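You operate a simulated robot arm through the tools that you are given. There is no shell and no other tool.

The job below is to be done with a simulated robot arm. You get a single attempt, and the scene is never put back.

TASK
Check the sealed can with the teal band: push it to REJECT if low, else put it back.
Fine: turn the push air on before the check and leave it on; air level and the other cans stay untouched. Set down upright: what you pick out.

It is judged by the outcome, as a careful person would: the job done as asked, and still so three seconds after it is handed in. It fails if anything else is knocked over, pushed out of place, dropped, spilled or broken.

THE ROBOT
A 6-joint arm with a two-finger parallel gripper, fixed in place. Base frame: the origin is at the foot of the arm, x ahead of it, y to its left, z up. Readings come in cm, rad, newtons and seconds.
With the tool pointing down near the work surface it reaches from about 24 to 64 cm from the base axis. Its first joint turns from -1.152 to 1.152 rad. Payload 2.7 kg.
Tool frame: the origin (TCP) lies between the finger pads and is the grasp point; the fingertips stand 2.3 cm ahead of it; z points along the fingers, y is the line along which they close. The gripper opens to 9.4 cm. The fingers are 3.8 cm wide and 1 cm thick; the gripper's body (5.4 by 9.6 cm) begins 3.9 cm behind the TCP.
Orientation is that of the tool frame in the base frame, as a unit quaternion [x, y, z, w]. With the fingers straight down and closing along the base's y, the tool's x points along the base's -x, its y along +y and its z along -z.

THE INTERFACE
- The arm moves only by the tool play_rows. Its argument "increments" is a list that holds one entry, the list of rows, each a list of 7 numbers: the opening, from 0 (shut) to 1 (fully open), then the shift along the tool's x, y, z in cm, then the turn, a rotation vector about the tool's x, y, z in rad. In form: [[[gripper, tx, ty, tz, rx, ry, rz], ...]]. A call has 1 to 20 rows; each row is the pose to reach, as a shift and turn from the pose commanded when the call began, along the tool's axes at that moment. A row lasts 0.2 s, in which the tool goes at most 5 cm and 0.15 rad; a call with a longer step from one row to the next is refused whole, and so is a gripper value outside its range. Where a pose cannot be reached the arm comes as near as it can. A force on the tool above 40 N (or 10 N above the force at the start of the call, whichever is more), or a blocked arm, ends the call early, and 0.2 s more pass. Each finger travels about 4.5 cm/s and halts on what it meets, pressing with about 27 N; the grip force reading is that of the motor and also rises with nothing between the fingers. The clock runs only during rows and for 0.2 s after the last one: add rows that repeat a pose to give the fingers time. It gives the time, the measured TCP pose, the force on the tool (base axes), the opening and the grip force at its end, in the units of the frame above (readings bear some noise), with the torque about the TCP (base axes, N m) and any sound that the robot's microphone picked up, and new pictures: "pictures" is both (left out), scene, wrist or none.
- Cameras (640 x 400 px; columns grow to the right, rows downward): "scene" is fixed at [6.32, -41.84, 141.44]; the picture's right is [0.88, -0.48, 0.00], its down [-0.22, -0.40, -0.89] and it looks along [0.43, 0.78, -0.46] (base axes); focal length 333 px, centre (320, 200). "wrist" rides on the gripper at [8.7, 1.6, -7.4] in the tool frame; the picture's right is [-0.18, 0.98, 0.00], its down [-0.58, -0.11, -0.81] and it looks along [-0.79, -0.15, 0.59] (tool axes); focal length 243 px, centre (320, 200). There is no depth. A picture from a camera that has moved, and an enlarged one, comes with that camera's place and axes in the base frame and with its lens.
- close_up(camera, box): a new picture of the part [left, top, right, bottom] of that camera's present view, enlarged. The clock stands still meanwhile.
- hand_in(): hands the job in; it is judged then, once.

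Nothing tells you positions but the pictures and the camera data. Unless the task says otherwise, let go and move clear before handing in.

The tools are called after "Call:" as a command line: name --argument value ..., lists and objects as JSON in quotes. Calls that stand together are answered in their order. play_rows: Moves the arm, as the interface text tells. Its arguments: {"type":"object","properties":{"increments":{"type":"array"},"pictures":{"type":"string","enum":["both","scene","wrist","none"]}},"required":["increments"]} The other tools are called the same way: close_up (camera, box) takes an enlarged picture of a part of a camera's view; hand_in () hands the job in.

At the start:

```text
clock: 0.0
tool_pos: [34.37, 0.89, 120.38]
ee_rot: [0.0, 1.0, 0.0, 0.0]
ft_force: [0.0, -0.4, 0.2]
wrist_torque: [0.02, 0.03, -0.01]
grip_width: 9.41
grip_force: 0.0
```

scene: 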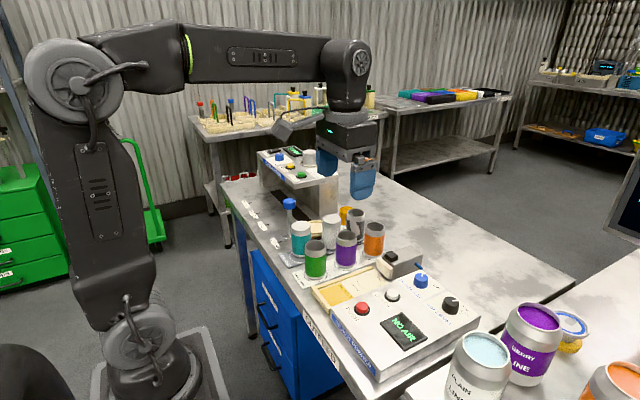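
wrist: 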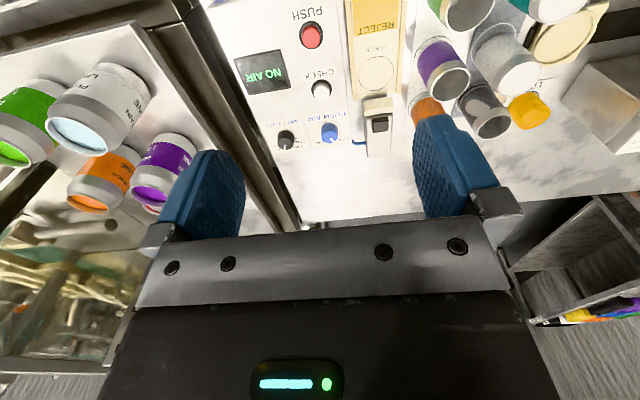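

I see a workbench with a group of banded cans, a check-weigher panel showing "NO AIR" with knobs and buttons, and a REJECT lane. I'll take close-ups before moving anything.

Call:
close_up --camera "scene" --box '[260, 190, 420, 290]'

Call:
close_up --camera "scene" --box '[310, 240, 490, 390]'

Call:
close_up --camera "wrist" --box '[220, 0, 420, 160]'

Call:
close_up --camera "wrist" --box '[400, 0, 640, 150]'

Call:
close_up --camera "scene" --box '[220, 130, 380, 230]'

```text
4.00 times, centred on (340, 240) of scene
camera zoom: at [6.32, -41.84, 141.44], right [0.88, -0.48, 0.0], down [-0.22, -0.4, -0.89], along [0.43, 0.78, -0.46], focal length 1333 px, centre (240, 40)
```

zoom: 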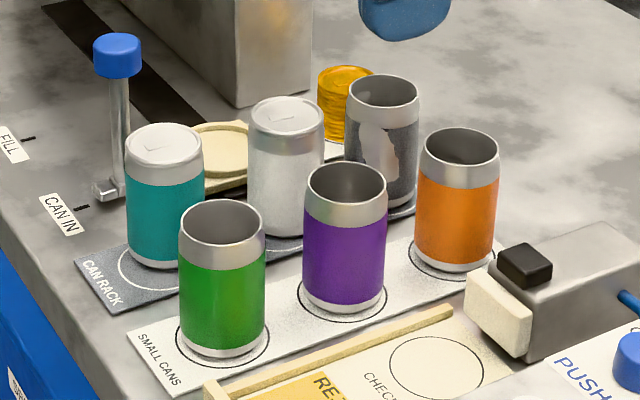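

```text
2.67 times, centred on (400, 315) of scene
camera zoom: at [6.32, -41.84, 141.44], right [0.88, -0.48, 0.0], down [-0.22, -0.4, -0.89], along [0.43, 0.78, -0.46], focal length 889 px, centre (107, -107)
```

zoom: 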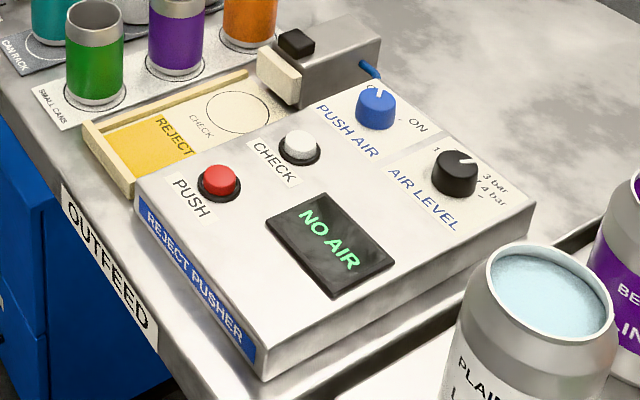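

```text
2.50 times, centred on (320, 80) of wrist
camera zoom: at [25.59, 2.56, 127.81], right [0.18, 0.98, 0.0], down [0.58, -0.11, 0.81], along [0.79, -0.15, -0.59], focal length 606 px, centre (320, 500)
```

zoom: 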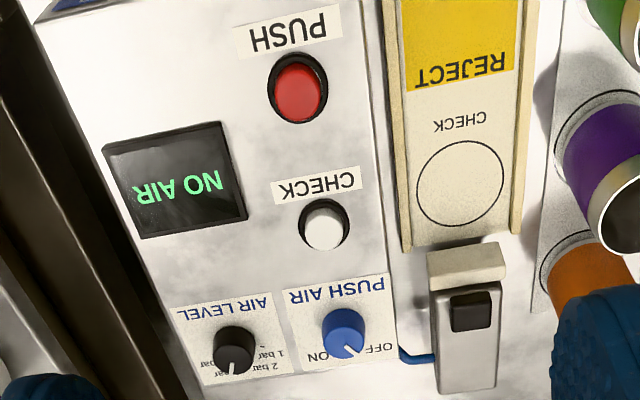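

```text
2.67 times, centred on (520, 75) of wrist
camera zoom: at [25.59, 2.56, 127.81], right [0.18, 0.98, 0.0], down [0.58, -0.11, 0.81], along [0.79, -0.15, -0.59], focal length 647 px, centre (-213, 533)
```

zoom: 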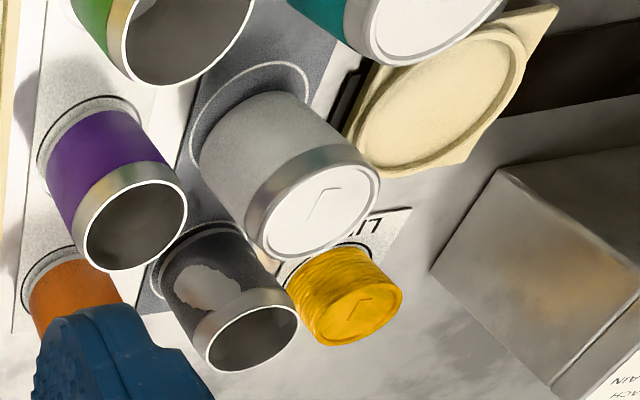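

```text
4.00 times, centred on (300, 180) of scene
camera zoom: at [6.32, -41.84, 141.44], right [0.88, -0.48, 0.0], down [-0.22, -0.4, -0.89], along [0.43, 0.78, -0.46], focal length 1333 px, centre (400, 280)
```

zoom: 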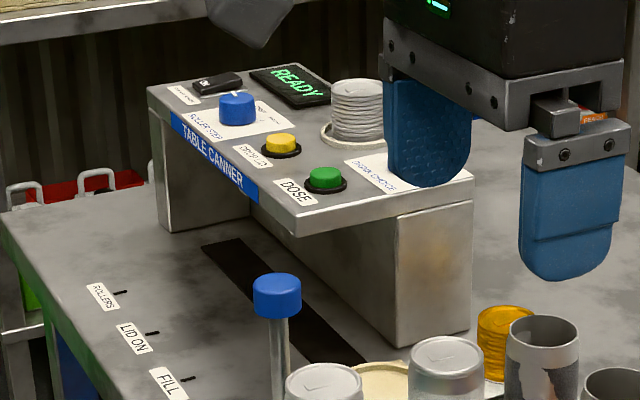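

The cans stand about 10 cm tall on a surface near z = 85. The teal sealed can is at roughly (37.5, 25.8), the check circle at about (47.7, 8.5), and the push-air knob at about (55, -1). I'll look closer at the knobs, labels and cans.

Call:
close_up --camera "scene" --box '[395, 262, 475, 312]'

Call:
close_up --camera "wrist" --box '[260, 105, 356, 165]'

Call:
close_up --camera "scene" --box '[320, 245, 416, 305]'

Call:
close_up --camera "scene" --box '[270, 200, 350, 260]'

Call:
close_up --camera "scene" --box '[440, 280, 640, 400]'

```text
8.00 times, centred on (435, 287) of scene
camera zoom: at [6.32, -41.84, 141.44], right [0.88, -0.48, 0.0], down [-0.22, -0.4, -0.89], along [0.43, 0.78, -0.46], focal length 2666 px, centre (-600, -496)
```

zoom: 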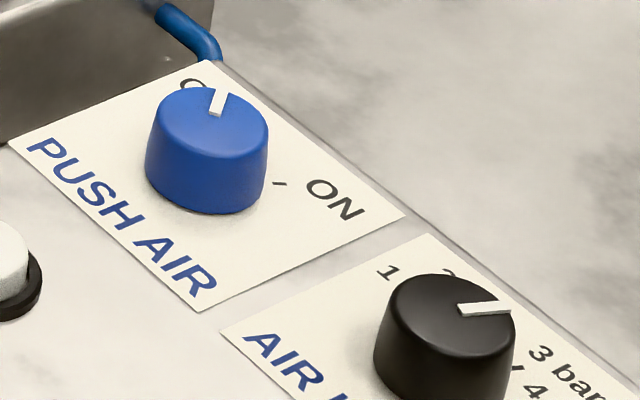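

```text
6.67 times, centred on (308, 135) of wrist
camera zoom: at [25.59, 2.56, 127.81], right [0.18, 0.98, 0.0], down [0.58, -0.11, 0.81], along [0.79, -0.15, -0.59], focal length 1618 px, centre (400, 633)
```

zoom: 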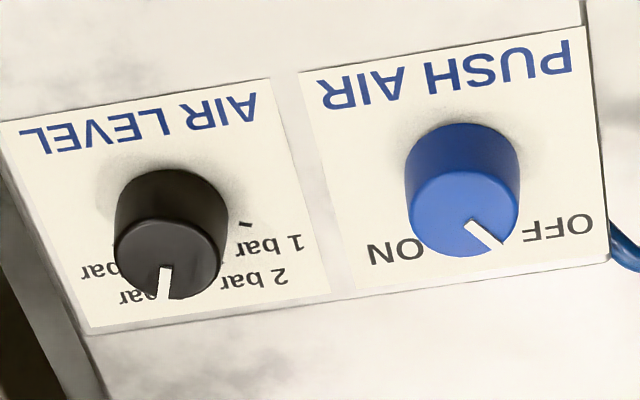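

```text
6.67 times, centred on (368, 275) of scene
camera zoom: at [6.32, -41.84, 141.44], right [0.88, -0.48, 0.0], down [-0.22, -0.4, -0.89], along [0.43, 0.78, -0.46], focal length 2222 px, centre (0, -300)
```

zoom: 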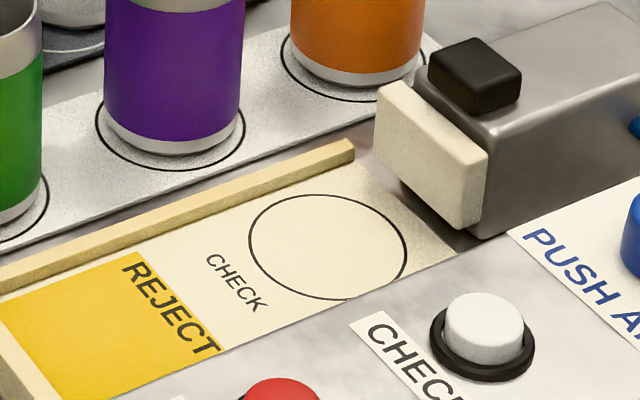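

```text
6.67 times, centred on (310, 230) of scene
camera zoom: at [6.32, -41.84, 141.44], right [0.88, -0.48, 0.0], down [-0.22, -0.4, -0.89], along [0.43, 0.78, -0.46], focal length 2222 px, centre (387, 0)
```

zoom: 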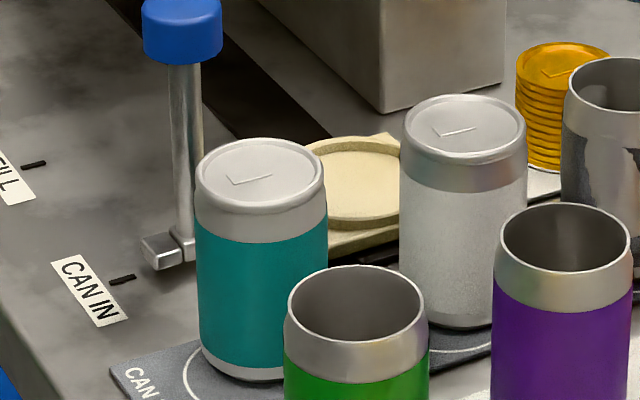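

```text
3.20 times, centred on (540, 340) of scene
camera zoom: at [6.32, -41.84, 141.44], right [0.88, -0.48, 0.0], down [-0.22, -0.4, -0.89], along [0.43, 0.78, -0.46], focal length 1066 px, centre (-384, -248)
```

zoom: 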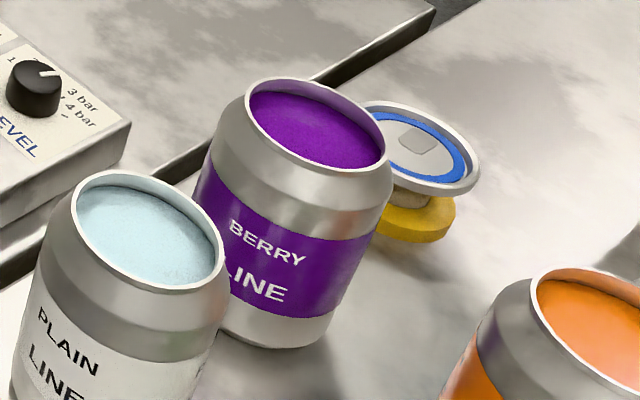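

The push-air knob points to OFF, on the left side away from the arm. ON is about 90° clockwise from it as seen from above. I'll move over the knob to measure it more closely.

Call:
play_rows --increments '[[[0.7, -2.3, -0.2, 2.3, 0, 0, 0], [0.7, -4.7, -0.4, 4.6, 0, 0, 0], [0.7, -7.0, -0.6, 6.9, 0, 0, 0], [0.7, -9.3, -0.85, 9.2, 0, 0, 0], [0.7, -11.6, -1.1, 11.5, 0, 0, 0], [0.7, -14, -1.3, 13.8, 0, 0, 0], [0.7, -16.3, -1.5, 16.1, 0, 0, 0], [0.7, -18.6, -1.7, 18.4, 0, 0, 0], [0.7, -18.6, -1.7, 18.4, 0, 0, 0]]]'

```text
clock: 2.0
tool_pos: [52.81, -0.99, 101.98]
ee_rot: [0.0, 1.0, 0.0, 0.002]
ft_force: [0.0, -0.1, 0.3]
wrist_torque: [0.01, 0.0, 0.0]
grip_width: 6.56
grip_force: 0.0
camera wrist: at [44.08, 0.73, 109.48], right [0.18, 0.98, 0.0], down [0.58, -0.11, 0.81], along [0.79, -0.15, -0.59], focal length 243 px, centre (320, 200)
```

scene: 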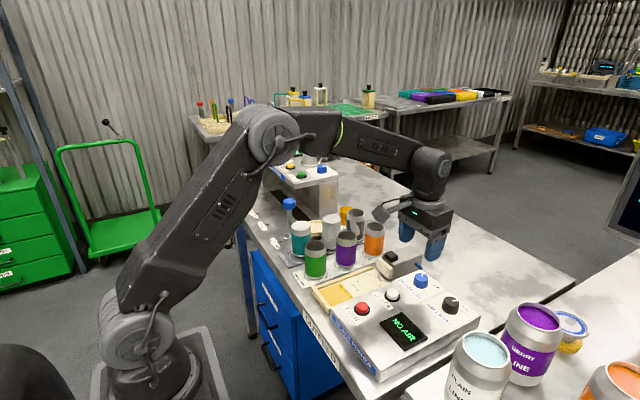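
wrist: 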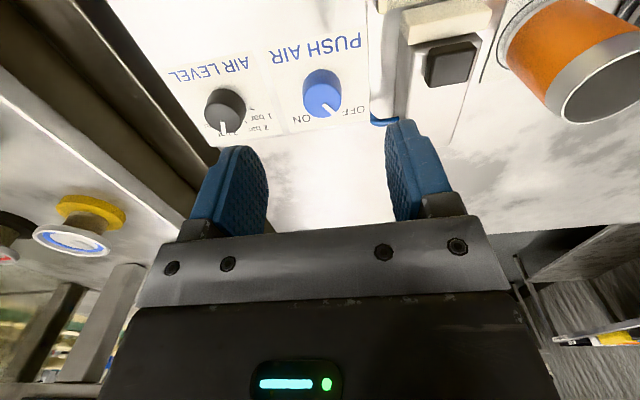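

The knob now sits almost centred in the wrist view. I'll zoom in to measure it.

Call:
close_up --camera "wrist" --box '[260, 50, 388, 130]'

Call:
close_up --camera "wrist" --box '[160, 40, 320, 140]'

```text
5.00 times, centred on (324, 90) of wrist
camera zoom: at [44.08, 0.73, 109.48], right [0.18, 0.98, 0.0], down [0.58, -0.11, 0.81], along [0.79, -0.15, -0.59], focal length 1213 px, centre (300, 750)
```

zoom: 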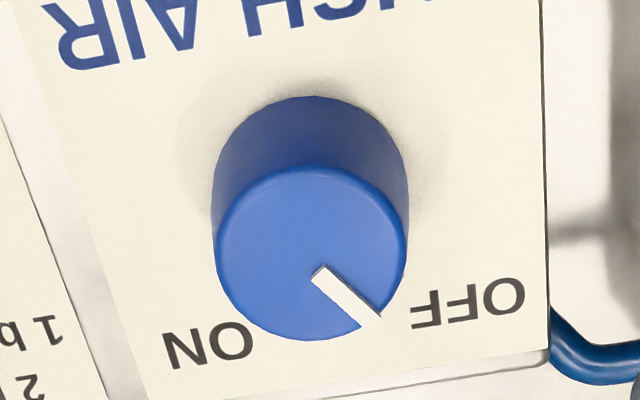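

```text
4.00 times, centred on (240, 90) of wrist
camera zoom: at [44.08, 0.73, 109.48], right [0.18, 0.98, 0.0], down [0.58, -0.11, 0.81], along [0.79, -0.15, -0.59], focal length 970 px, centre (640, 640)
```

zoom: 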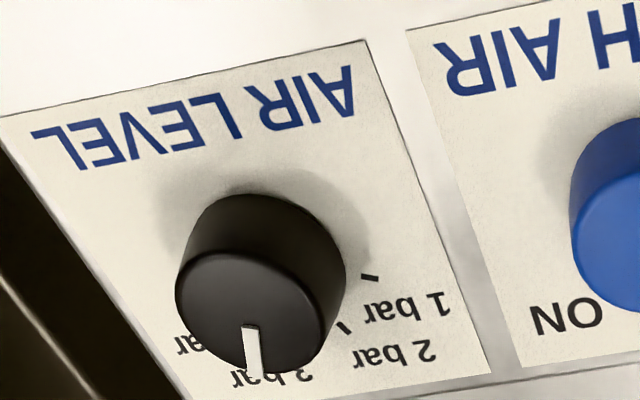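

I estimate the knob top at about (55, -1.1) and z near 91. I'll go lower to refine that before gripping.

Call:
play_rows --increments '[[[0.7, -1.2, -0.1, 2.5, 0, 0, 0], [0.7, -2.3, -0.2, 5.0, 0, 0, 0], [0.7, -2.3, -0.2, 5.0, 0, 0, 0]]]' --pictures "both"

Call:
close_up --camera "wrist" --box '[220, 40, 420, 165]'

Call:
close_up --camera "scene" --box '[380, 220, 480, 300]'

```text
clock: 2.8
tool_pos: [55.2, -1.06, 97.07]
ee_rot: [0.0, 1.0, 0.0, 0.002]
ft_force: [0.6, 0.4, -1.2]
wrist_torque: [0.03, -0.01, -0.02]
grip_width: 6.61
grip_force: 0.0
camera wrist: at [46.48, 0.61, 104.56], right [0.18, 0.98, 0.0], down [0.58, -0.11, 0.81], along [0.79, -0.15, -0.59], focal length 243 px, centre (320, 200)
```

scene: 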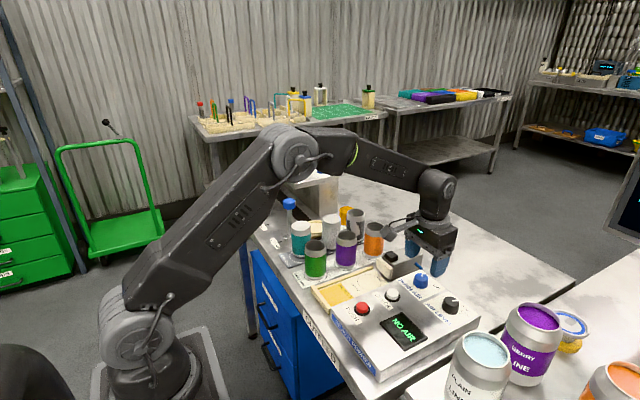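
wrist: 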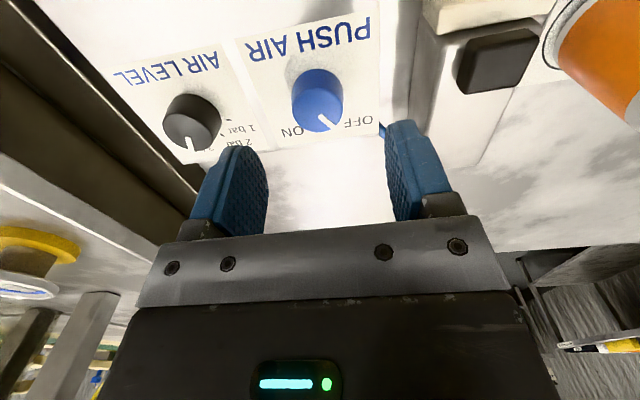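

```text
3.20 times, centred on (320, 102) of wrist
camera zoom: at [46.48, 0.61, 104.56], right [0.18, 0.98, 0.0], down [0.58, -0.11, 0.81], along [0.79, -0.15, -0.59], focal length 776 px, centre (320, 512)
```

zoom: 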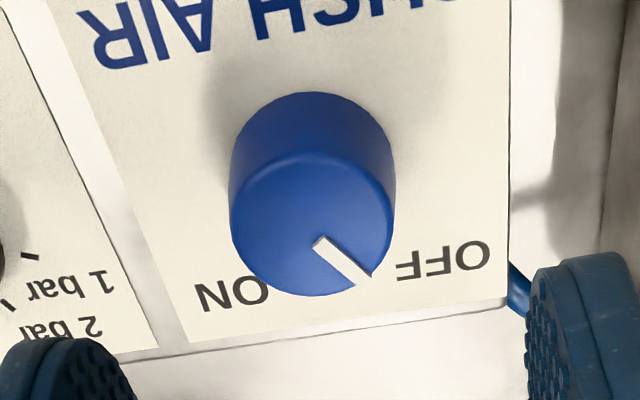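

```text
5.00 times, centred on (430, 260) of scene
camera zoom: at [6.32, -41.84, 141.44], right [0.88, -0.48, 0.0], down [-0.22, -0.4, -0.89], along [0.43, 0.78, -0.46], focal length 1666 px, centre (-230, -100)
```

zoom: 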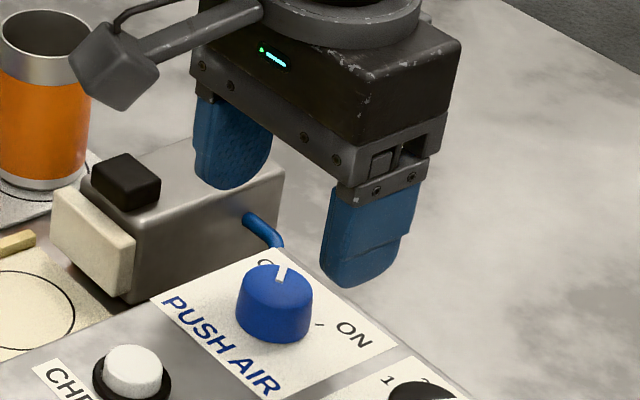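

The three wrist views agree: knob top at about (54.9, -1.07, 91.7), diameter near 3 cm, panel near 89.7. I'll pre-rotate 45° counter-clockwise and come down around the knob.

Call:
play_rows --increments '[[[0.6, 0.1, 0, 0.3, 0, 0, -0.131], [0.55, 0.2, 0, 0.6, 0, 0, -0.262], [0.55, 0.34, 0, 0.9, 0, 0, -0.393], [0.55, 0.34, 0, 1.2, 0, 0, -0.524], [0.55, 0.34, 0, 1.5, 0, 0, -0.655], [0.55, 0.34, 0, 1.8, 0, 0, -0.785], [0.55, 0.34, 0, 1.8, 0, 0, -0.785]]]'

Call:
close_up --camera "wrist" --box '[220, 60, 420, 185]'

```text
clock: 4.4
tool_pos: [54.9, -0.98, 95.26]
ee_rot: [-0.384, 0.923, 0.0, -0.001]
ft_force: [0.0, 0.6, 0.2]
wrist_torque: [0.01, 0.02, -0.01]
grip_width: 5.2
grip_force: 0.1
camera wrist: at [47.53, -5.9, 102.67], right [-0.57, 0.82, 0.0], down [0.49, 0.33, 0.81], along [0.67, 0.46, -0.59], focal length 243 px, centre (320, 200)
```

scene: 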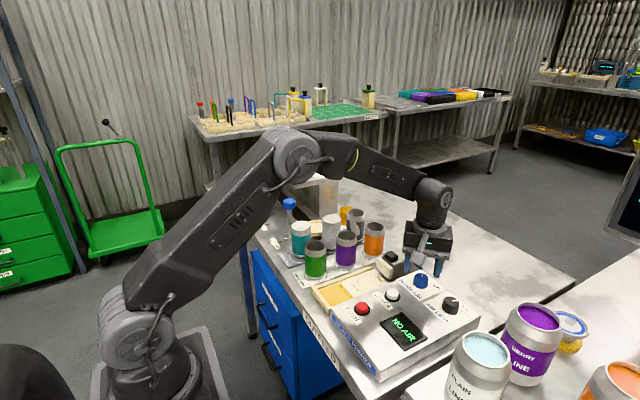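
wrist: 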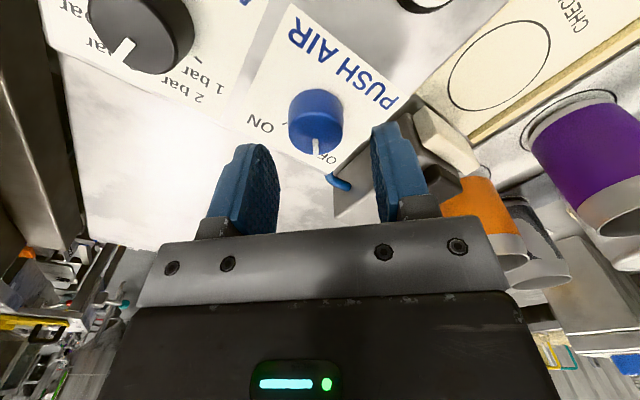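

```text
3.20 times, centred on (320, 122) of wrist
camera zoom: at [47.53, -5.9, 102.67], right [-0.57, 0.82, 0.0], down [0.49, 0.33, 0.81], along [0.67, 0.46, -0.59], focal length 776 px, centre (320, 448)
```

zoom: 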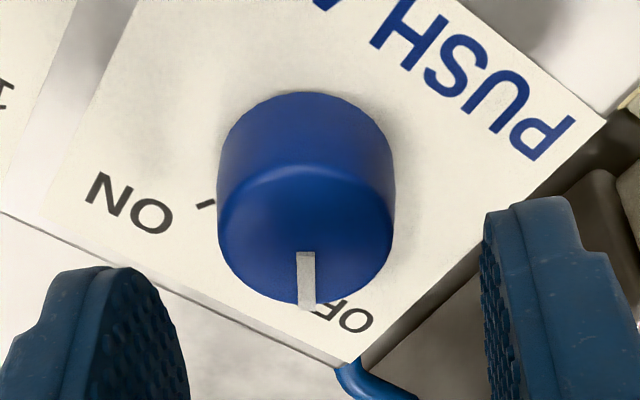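

The knob is about 0.24 cm off along the finger closing line. I'll correct that while coming down around it, before closing.

Call:
play_rows --increments '[[[0.55, -0.05, -0.24, 0.5, 0, 0, 0], [0.55, -0.05, -0.24, 1.1, 0, 0, 0], [0.55, -0.05, -0.24, 1.7, 0, 0, 0], [0.55, -0.05, -0.24, 2.3, 0, 0, 0], [0.55, -0.05, -0.24, 2.8, 0, 0, 0], [0.55, -0.05, -0.24, 2.8, 0, 0, 0]]]'

Call:
close_up --camera "wrist" --box '[220, 80, 420, 205]'

Call:
close_up --camera "scene" --box '[380, 230, 480, 310]'

```text
clock: 5.8
tool_pos: [55.1, -1.16, 92.28]
ee_rot: [-0.382, 0.924, 0.0, 0.0]
ft_force: [0.6, -0.5, 0.8]
wrist_torque: [0.0, 0.02, 0.0]
grip_width: 5.17
grip_force: 0.0
camera wrist: at [47.75, -6.02, 99.8], right [-0.56, 0.83, 0.0], down [0.49, 0.33, 0.81], along [0.67, 0.46, -0.59], focal length 243 px, centre (320, 200)
```

scene: 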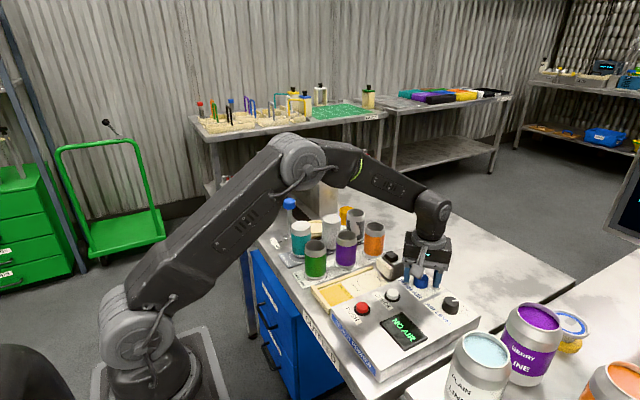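
wrist: 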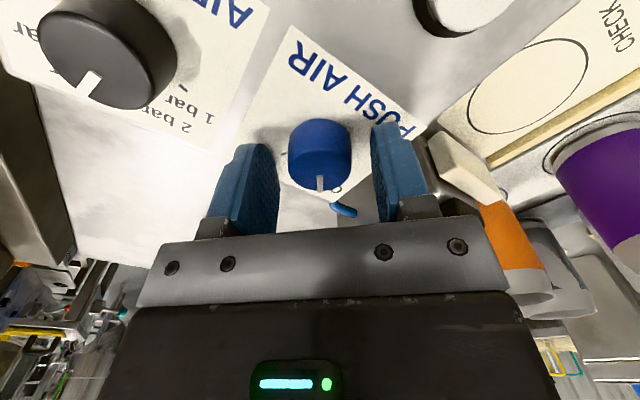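

```text
3.20 times, centred on (320, 142) of wrist
camera zoom: at [47.75, -6.02, 99.8], right [-0.56, 0.83, 0.0], down [0.49, 0.33, 0.81], along [0.67, 0.46, -0.59], focal length 776 px, centre (320, 384)
```

zoom: 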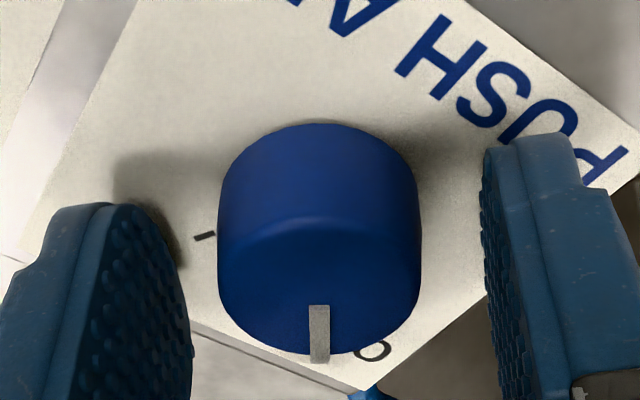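

```text
5.00 times, centred on (430, 270) of scene
camera zoom: at [6.32, -41.84, 141.44], right [0.88, -0.48, 0.0], down [-0.22, -0.4, -0.89], along [0.43, 0.78, -0.46], focal length 1666 px, centre (-230, -150)
```

zoom: 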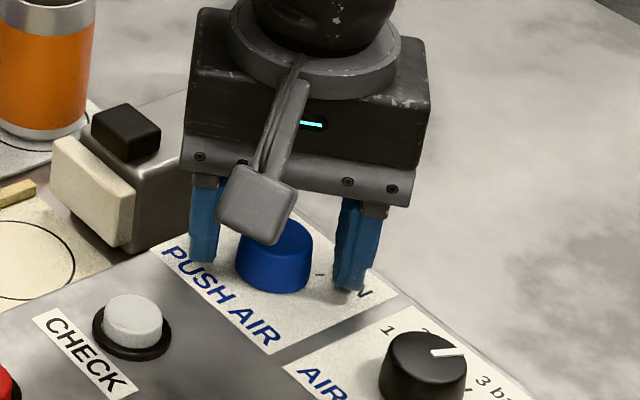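

The knob is centred between the fingertips, and the tips are just above the panel. I'll close on it now.

Call:
play_rows --increments '[[[0.2, 0, 0, 0, 0, 0, 0], [0.2, 0, 0, 0, 0, 0, 0], [0.2, 0, 0, 0, 0, 0, 0], [0.2, 0, 0, 0, 0, 0, 0]]]' --pictures "wrist"

```text
clock: 6.8
tool_pos: [55.09, -1.22, 92.34]
ee_rot: [-0.383, 0.924, 0.001, 0.0]
ft_force: [-1.3, 1.2, 0.7]
wrist_torque: [0.05, 0.02, 0.01]
grip_width: 3.22
grip_force: 45.3
camera wrist: at [47.75, -6.01, 99.8], right [-0.56, 0.83, 0.0], down [0.49, 0.33, 0.81], along [0.67, 0.46, -0.59], focal length 243 px, centre (320, 200)
```

wrist: 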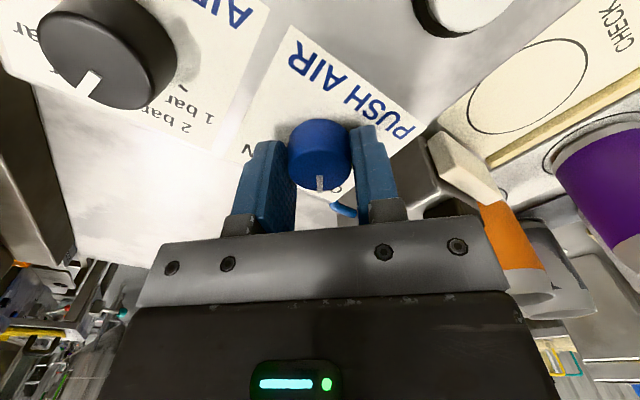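

The knob is gripped at 3.2 cm. I'll turn it clockwise toward ON.

Call:
play_rows --increments '[[[0.2, 0, 0, 0, 0, 0, 0.12], [0.2, 0, 0, 0, 0, 0, 0.24], [0.2, 0, 0, 0, 0, 0, 0.36], [0.2, 0, 0, 0, 0, 0, 0.48], [0.2, 0, 0, 0, 0, 0, 0.6], [0.2, 0, 0, 0, 0, 0, 0.72], [0.2, 0, 0, 0, 0, 0, 0.84], [0.2, 0, 0, 0, 0, 0, 0.96], [0.2, 0, 0, 0, 0, 0, 1.08], [0.2, 0, 0, 0, 0, 0, 1.2], [0.2, 0, 0, 0, 0, 0, 1.32], [0.2, 0, 0, 0, 0, 0, 1.44], [0.2, 0, 0, 0, 0, 0, 1.54], [0.2, 0, 0, 0, 0, 0, 1.54]]]'

Call:
close_up --camera "scene" --box '[350, 240, 490, 350]'

Call:
close_up --camera "wrist" --box '[220, 80, 420, 205]'

```text
clock: 9.8
tool_pos: [54.95, -1.15, 92.43]
ee_rot: [0.37, 0.929, 0.0, 0.001]
ft_force: [-2.5, -14.1, -0.5]
wrist_torque: [-0.46, 0.14, 0.73]
grip_width: 3.21
grip_force: 45.1
camera wrist: at [49.77, 5.99, 99.88], right [0.81, 0.59, 0.0], down [0.35, -0.48, 0.81], along [0.47, -0.65, -0.59], focal length 243 px, centre (320, 200)
```

scene: 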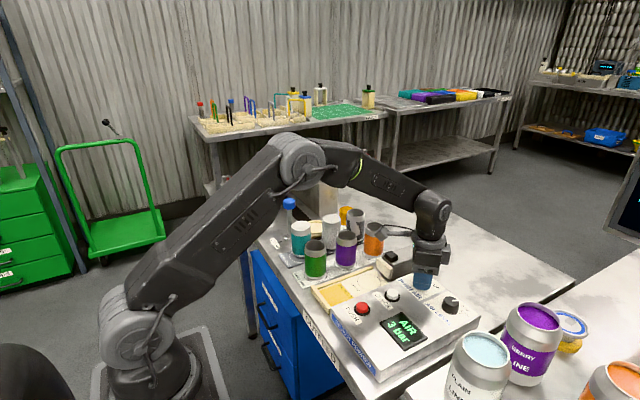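
wrist: 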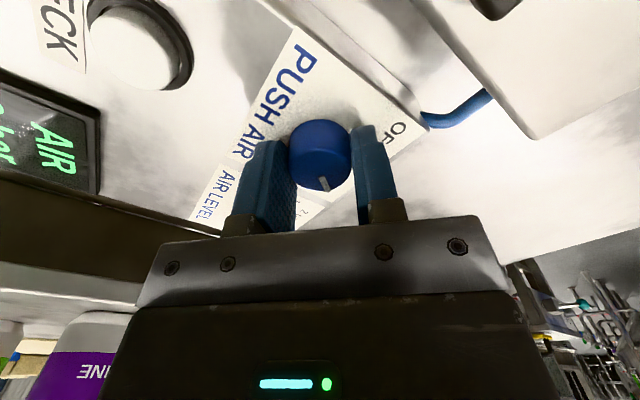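

```text
3.64 times, centred on (420, 295) of scene
camera zoom: at [6.32, -41.87, 141.43], right [0.88, -0.48, 0.0], down [-0.22, -0.4, -0.89], along [0.43, 0.78, -0.46], focal length 1212 px, centre (-44, -146)
```

zoom: 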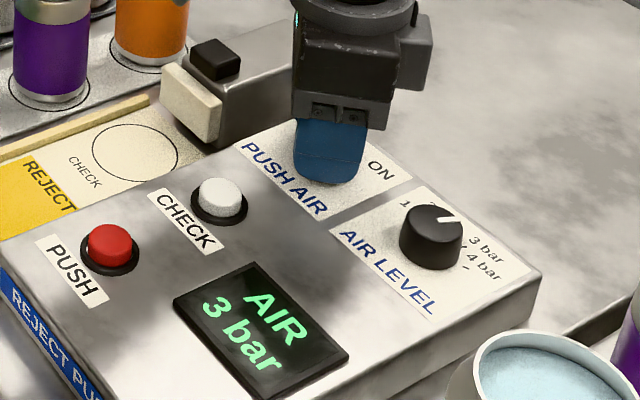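

```text
3.20 times, centred on (320, 142) of wrist
camera zoom: at [49.77, 5.99, 99.88], right [0.81, 0.59, 0.0], down [0.35, -0.48, 0.81], along [0.47, -0.65, -0.59], focal length 776 px, centre (320, 384)
```

zoom: 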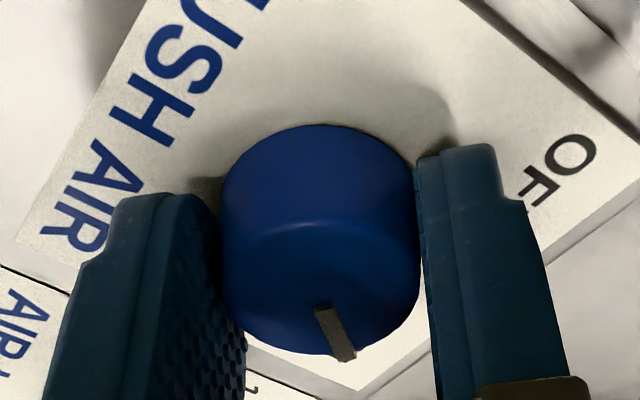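

The display now reads "AIR 3 bar", so the push air is on, and the air level knob hasn't been touched. I'll release, lift clear and turn the wrist back.

Call:
play_rows --increments '[[[0.55, 0, 0, 0, 0, 0, 0], [0.55, 0, 0, 0, 0, 0, 0], [0.55, 0, 0, 0, 0, 0, 0], [0.55, 0, 0, -1, 0, 0, 0], [0.55, 0, 0, -2.5, 0, 0, 0], [0.55, 0, 0, -5, 0, 0, -0.13], [0.6, 0, 0, -8, 0, 0, -0.26], [0.7, 0, 0, -11, 0, 0, -0.39], [0.7, 0, 0, -13, 0, 0, -0.52], [0.7, 0, 0, -15, 0, 0, -0.65], [0.7, 0, 0, -16, 0, 0, -0.755], [0.7, 0, 0, -16, 0, 0, -0.755]]]'

Call:
close_up --camera "scene" --box '[350, 240, 490, 350]'

Call:
close_up --camera "wrist" --box '[220, 0, 420, 125]'

```text
clock: 12.4
tool_pos: [54.94, -0.98, 108.37]
ee_rot: [-0.001, 1.0, 0.001, 0.0]
ft_force: [0.0, 0.3, -0.4]
wrist_torque: [-0.01, -0.02, 0.04]
grip_width: 6.6
grip_force: 0.0
camera wrist: at [46.27, 0.71, 115.8], right [0.18, 0.98, 0.0], down [0.58, -0.11, 0.81], along [0.79, -0.15, -0.59], focal length 243 px, centre (320, 200)
```

scene: 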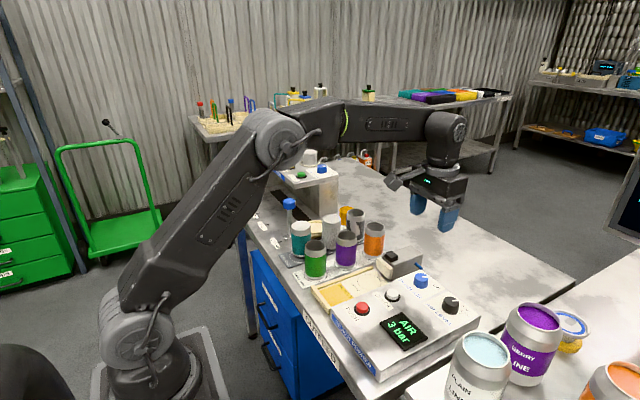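
wrist: 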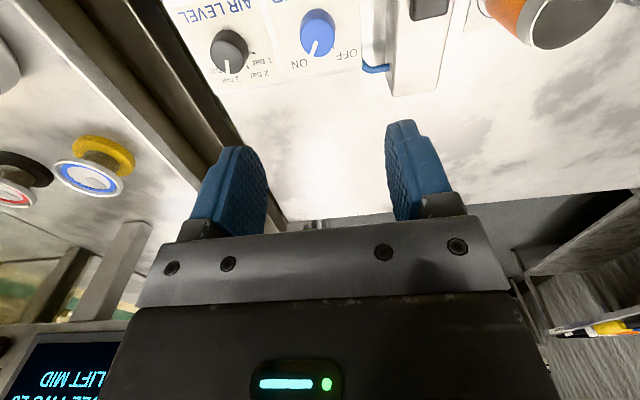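

```text
3.64 times, centred on (420, 295) of scene
camera zoom: at [6.32, -41.84, 141.44], right [0.88, -0.48, 0.0], down [-0.22, -0.4, -0.89], along [0.43, 0.78, -0.46], focal length 1212 px, centre (-44, -146)
```

zoom: 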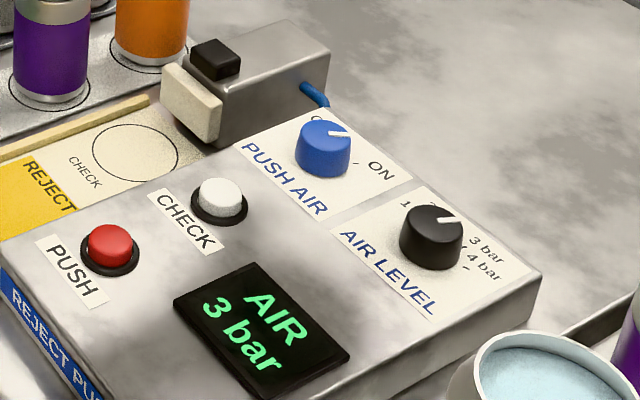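

```text
3.20 times, centred on (320, 62) of wrist
camera zoom: at [46.27, 0.71, 115.8], right [0.18, 0.98, 0.0], down [0.58, -0.11, 0.81], along [0.79, -0.15, -0.59], focal length 776 px, centre (320, 640)
```

zoom: 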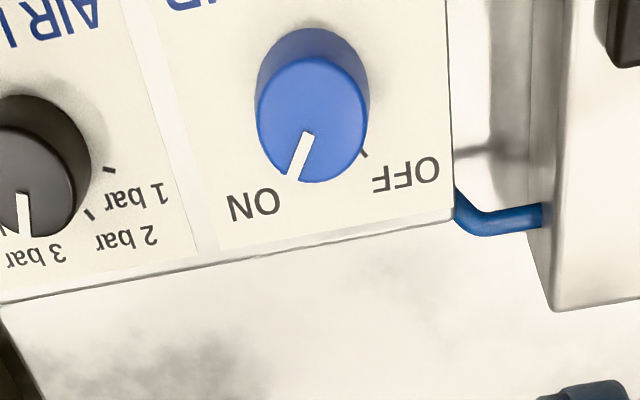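

The pointer appears to have reached its stop near ON. I'll zoom in to confirm.

Call:
close_up --camera "scene" --box '[401, 265, 449, 295]'

Call:
close_up --camera "wrist" --box '[280, 5, 360, 70]'

```text
13.33 times, centred on (425, 280) of scene
camera zoom: at [6.32, -41.84, 141.44], right [0.88, -0.48, 0.0], down [-0.22, -0.4, -0.89], along [0.43, 0.78, -0.46], focal length 4443 px, centre (-1080, -867)
```

zoom: 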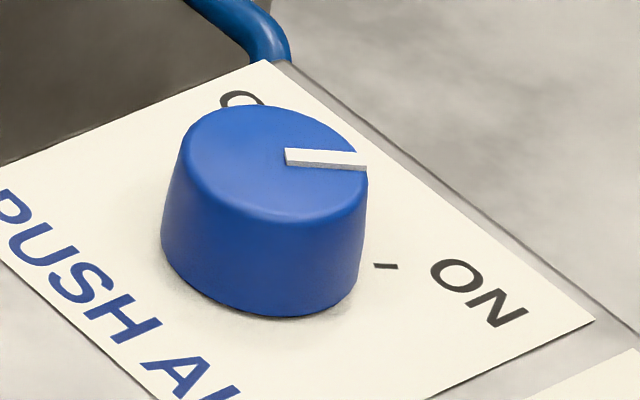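

```text
6.15 times, centred on (320, 38) of wrist
camera zoom: at [46.27, 0.71, 115.8], right [0.18, 0.98, 0.0], down [0.58, -0.11, 0.81], along [0.79, -0.15, -0.59], focal length 1493 px, centre (320, 1200)
```

zoom: 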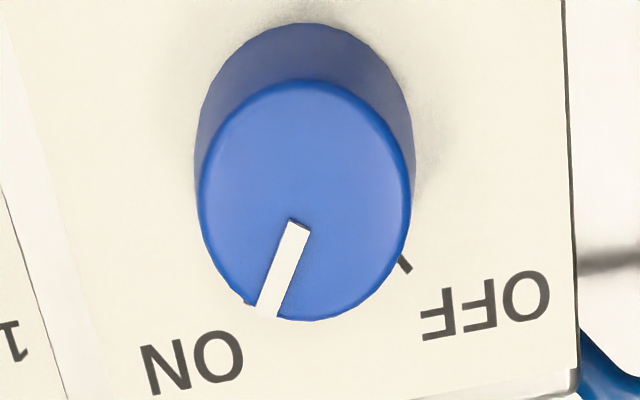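

The pointer lines up with the ON tick, so the air is fully on. Next I'll move over the teal sealed can to locate it precisely.

Call:
play_rows --increments '[[[0.75, 1.8, 2.7, 0, 0, 0, 0], [0.75, 3.7, 5.4, 0, 0, 0, 0], [0.75, 5.5, 8.0, 0, 0, 0, 0], [0.75, 7.4, 10.7, 0, 0, 0, 0], [0.75, 9.2, 13.4, 0, 0, 0, 0], [0.75, 11.0, 16.1, 0, 0, 0, 0], [0.75, 12.9, 18.8, 0, 0, 0, 0], [0.75, 14.7, 21.4, 0, 0, 0, 0], [0.75, 16.6, 24.1, 0.5, 0, 0, 0], [0.75, 18.4, 26.8, 1.4, 0, 0, 0], [0.75, 18.4, 26.8, 1.4, 0, 0, 0]]]'

Call:
close_up --camera "wrist" --box '[220, 0, 420, 125]'

```text
clock: 14.8
tool_pos: [36.61, 25.32, 106.99]
ee_rot: [0.0, 1.0, -0.001, 0.0]
ft_force: [-1.1, -0.3, 0.3]
wrist_torque: [0.02, 0.01, 0.01]
grip_width: 7.06
grip_force: 0.1
camera wrist: at [27.99, 27.12, 114.39], right [0.18, 0.98, 0.0], down [0.58, -0.11, 0.81], along [0.79, -0.15, -0.59], focal length 243 px, centre (320, 200)
```

scene: 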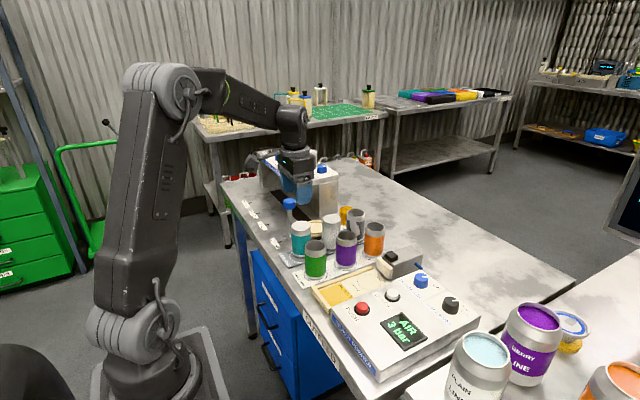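
wrist: 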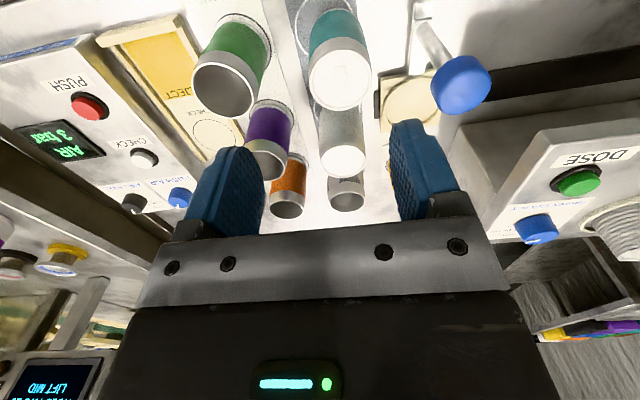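

```text
3.20 times, centred on (320, 62) of wrist
camera zoom: at [27.99, 27.12, 114.39], right [0.18, 0.98, 0.0], down [0.58, -0.11, 0.81], along [0.79, -0.15, -0.59], focal length 776 px, centre (320, 640)
```

zoom: 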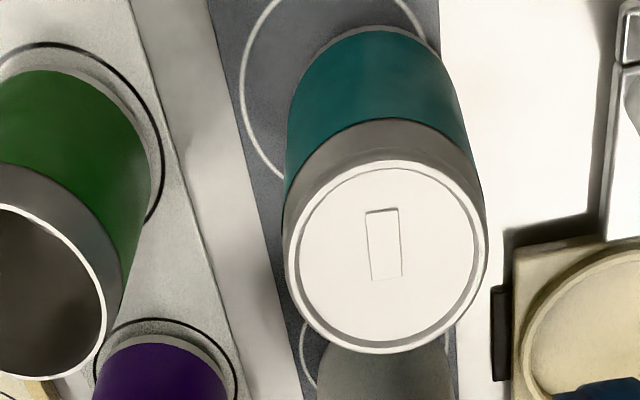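

The teal lid centre is about 1.5 cm further out in x and 1.4 cm further in y, with its top near z = 95. I'll shift over it and drop closer for a second look.

Call:
play_rows --increments '[[[0.75, -0.5, 0.5, 2, 0, 0, 0], [0.75, -1.0, 1.0, 4, 0, 0, 0], [0.75, -1.54, 1.41, 6, 0, 0, 0], [0.75, -1.54, 1.41, 6, 0, 0, 0]]]'

Call:
close_up --camera "wrist" --box '[220, 40, 420, 165]'

Call:
close_up --camera "scene" --box '[260, 180, 360, 260]'

```text
clock: 15.8
tool_pos: [38.25, 27.03, 101.04]
ee_rot: [0.0, 1.0, 0.0, 0.002]
ft_force: [0.6, -0.4, -0.1]
wrist_torque: [0.0, 0.03, 0.0]
grip_width: 7.07
grip_force: 0.0
camera wrist: at [29.55, 28.74, 108.48], right [0.18, 0.98, 0.0], down [0.58, -0.11, 0.81], along [0.79, -0.15, -0.59], focal length 243 px, centre (320, 200)
```

scene: 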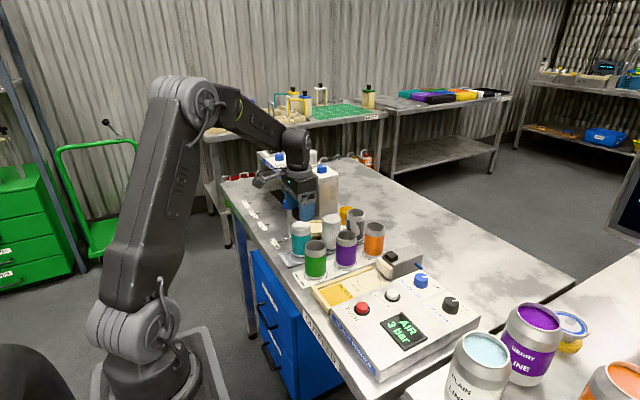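
wrist: 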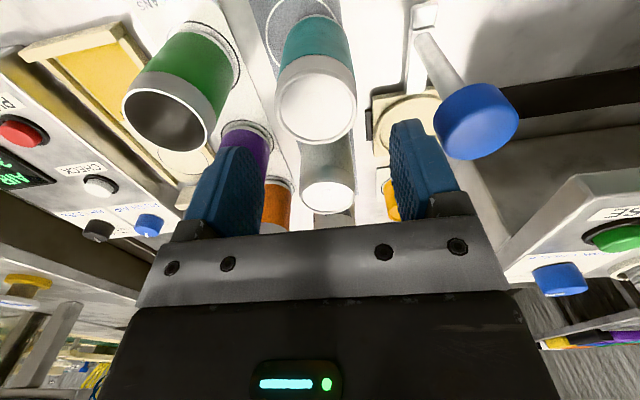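

```text
3.20 times, centred on (320, 102) of wrist
camera zoom: at [29.55, 28.74, 108.48], right [0.18, 0.98, 0.0], down [0.58, -0.11, 0.81], along [0.79, -0.15, -0.59], focal length 776 px, centre (320, 512)
```

zoom: 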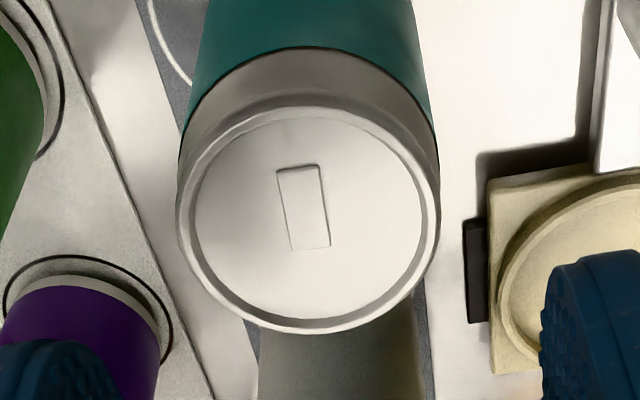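

```text
5.00 times, centred on (310, 220) of scene
camera zoom: at [6.32, -41.84, 141.44], right [0.88, -0.48, 0.0], down [-0.22, -0.4, -0.89], along [0.43, 0.78, -0.46], focal length 1666 px, centre (370, 100)
```

zoom: 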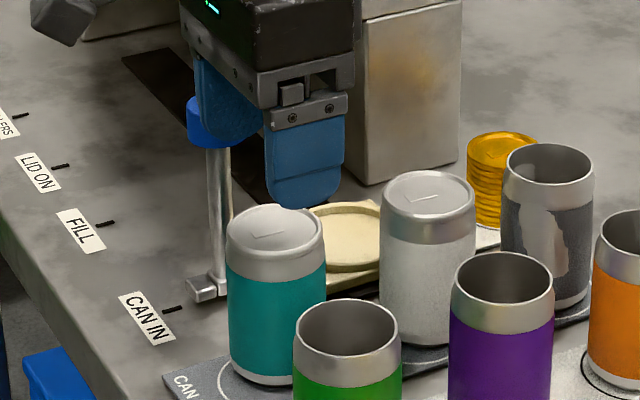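

The can is well centred, with only about 0.2 cm of y correction left, and the lever beside it is clear by more than 2 cm. I'll go down around the can.

Call:
play_rows --increments '[[[0.72, -0.1, -0.2, 1.0, 0, 0, 0], [0.72, -0.1, -0.2, 2.5, 0, 0, 0], [0.72, -0.1, -0.2, 4.0, 0, 0, 0], [0.72, -0.1, -0.2, 5.2, 0, 0, 0], [0.72, -0.1, -0.2, 6.4, 0, 0, 0], [0.72, -0.1, -0.2, 7.6, 0, 0, 0], [0.72, -0.1, -0.2, 8.6, 0, 0, 0], [0.72, -0.1, -0.2, 8.6, 0, 0, 0]]]'

Call:
close_up --camera "wrist" --box '[220, 80, 420, 205]'

Call:
close_up --camera "scene" --box '[260, 180, 360, 260]'

```text
clock: 17.6
tool_pos: [38.55, 26.82, 92.43]
ee_rot: [0.0, 1.0, 0.0, 0.0]
ft_force: [0.3, -0.4, 0.4]
wrist_torque: [0.02, 0.02, 0.0]
grip_width: 6.77
grip_force: 0.0
camera wrist: at [29.76, 28.47, 99.88], right [0.18, 0.98, 0.0], down [0.58, -0.11, 0.81], along [0.79, -0.15, -0.59], focal length 243 px, centre (320, 200)
```

scene: 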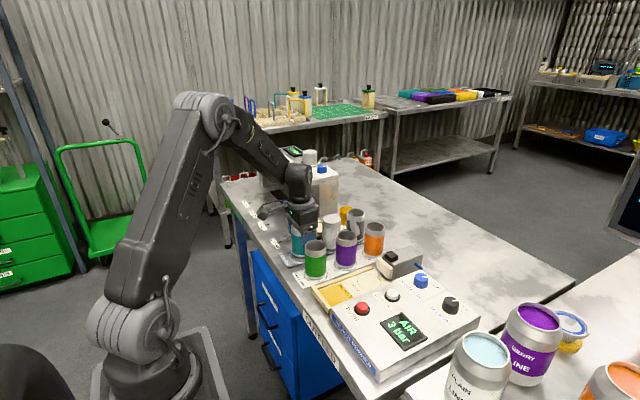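
wrist: 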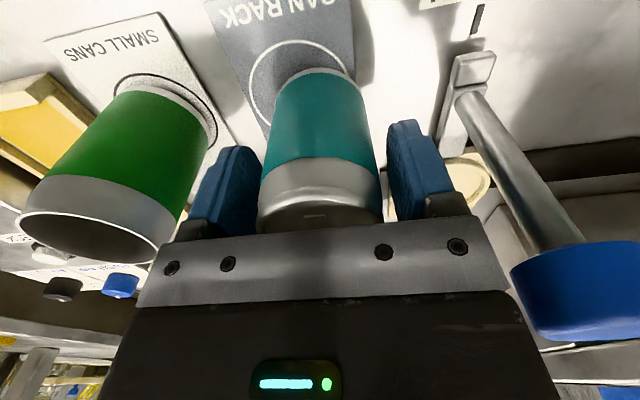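

```text
3.20 times, centred on (320, 142) of wrist
camera zoom: at [29.76, 28.47, 99.88], right [0.18, 0.98, 0.0], down [0.58, -0.11, 0.81], along [0.79, -0.15, -0.59], focal length 776 px, centre (320, 384)
```

zoom: 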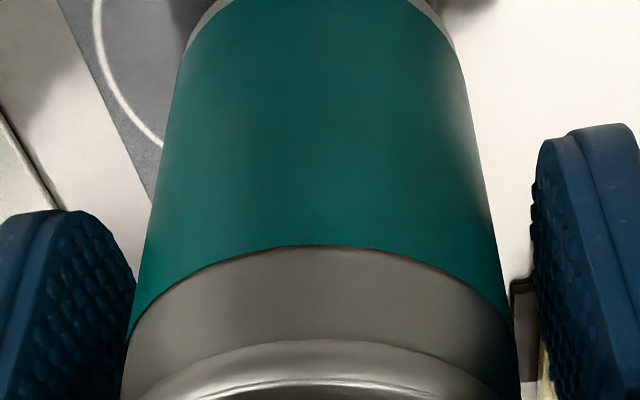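

```text
5.00 times, centred on (310, 220) of scene
camera zoom: at [6.32, -41.84, 141.44], right [0.88, -0.48, 0.0], down [-0.22, -0.4, -0.89], along [0.43, 0.78, -0.46], focal length 1666 px, centre (370, 100)
```

zoom: 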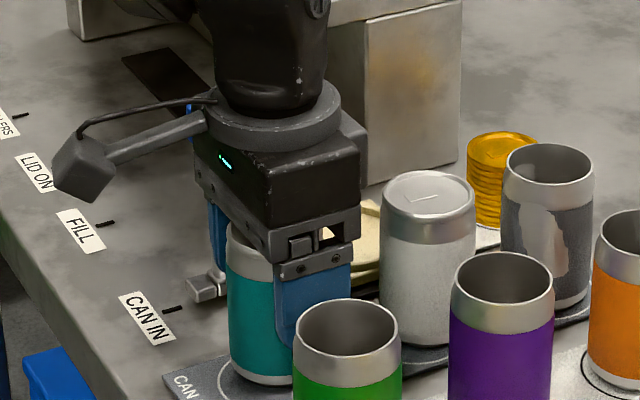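

The can is centred between the fingers. I'll close on it.

Call:
play_rows --increments '[[[0.35, 0, 0, 0, 0, 0, 0], [0.35, 0, 0, 0, 0, 0, 0], [0.35, 0, 0, 0, 0, 0, 0], [0.35, 0, 0, 0, 0, 0, 0]]]' --pictures "wrist"

```text
clock: 18.6
tool_pos: [38.41, 26.79, 92.45]
ee_rot: [-0.001, 1.0, 0.0, 0.001]
ft_force: [-0.6, -0.2, -0.2]
wrist_torque: [0.02, 0.01, 0.01]
grip_width: 5.24
grip_force: 27.1
camera wrist: at [29.76, 28.48, 99.9], right [0.18, 0.98, 0.0], down [0.58, -0.11, 0.81], along [0.79, -0.15, -0.59], focal length 243 px, centre (320, 200)
```

wrist: 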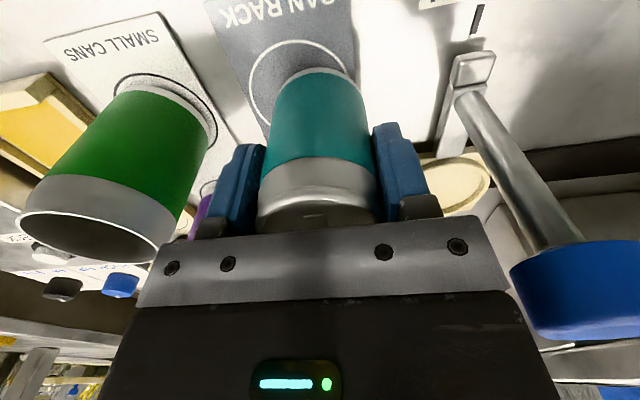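

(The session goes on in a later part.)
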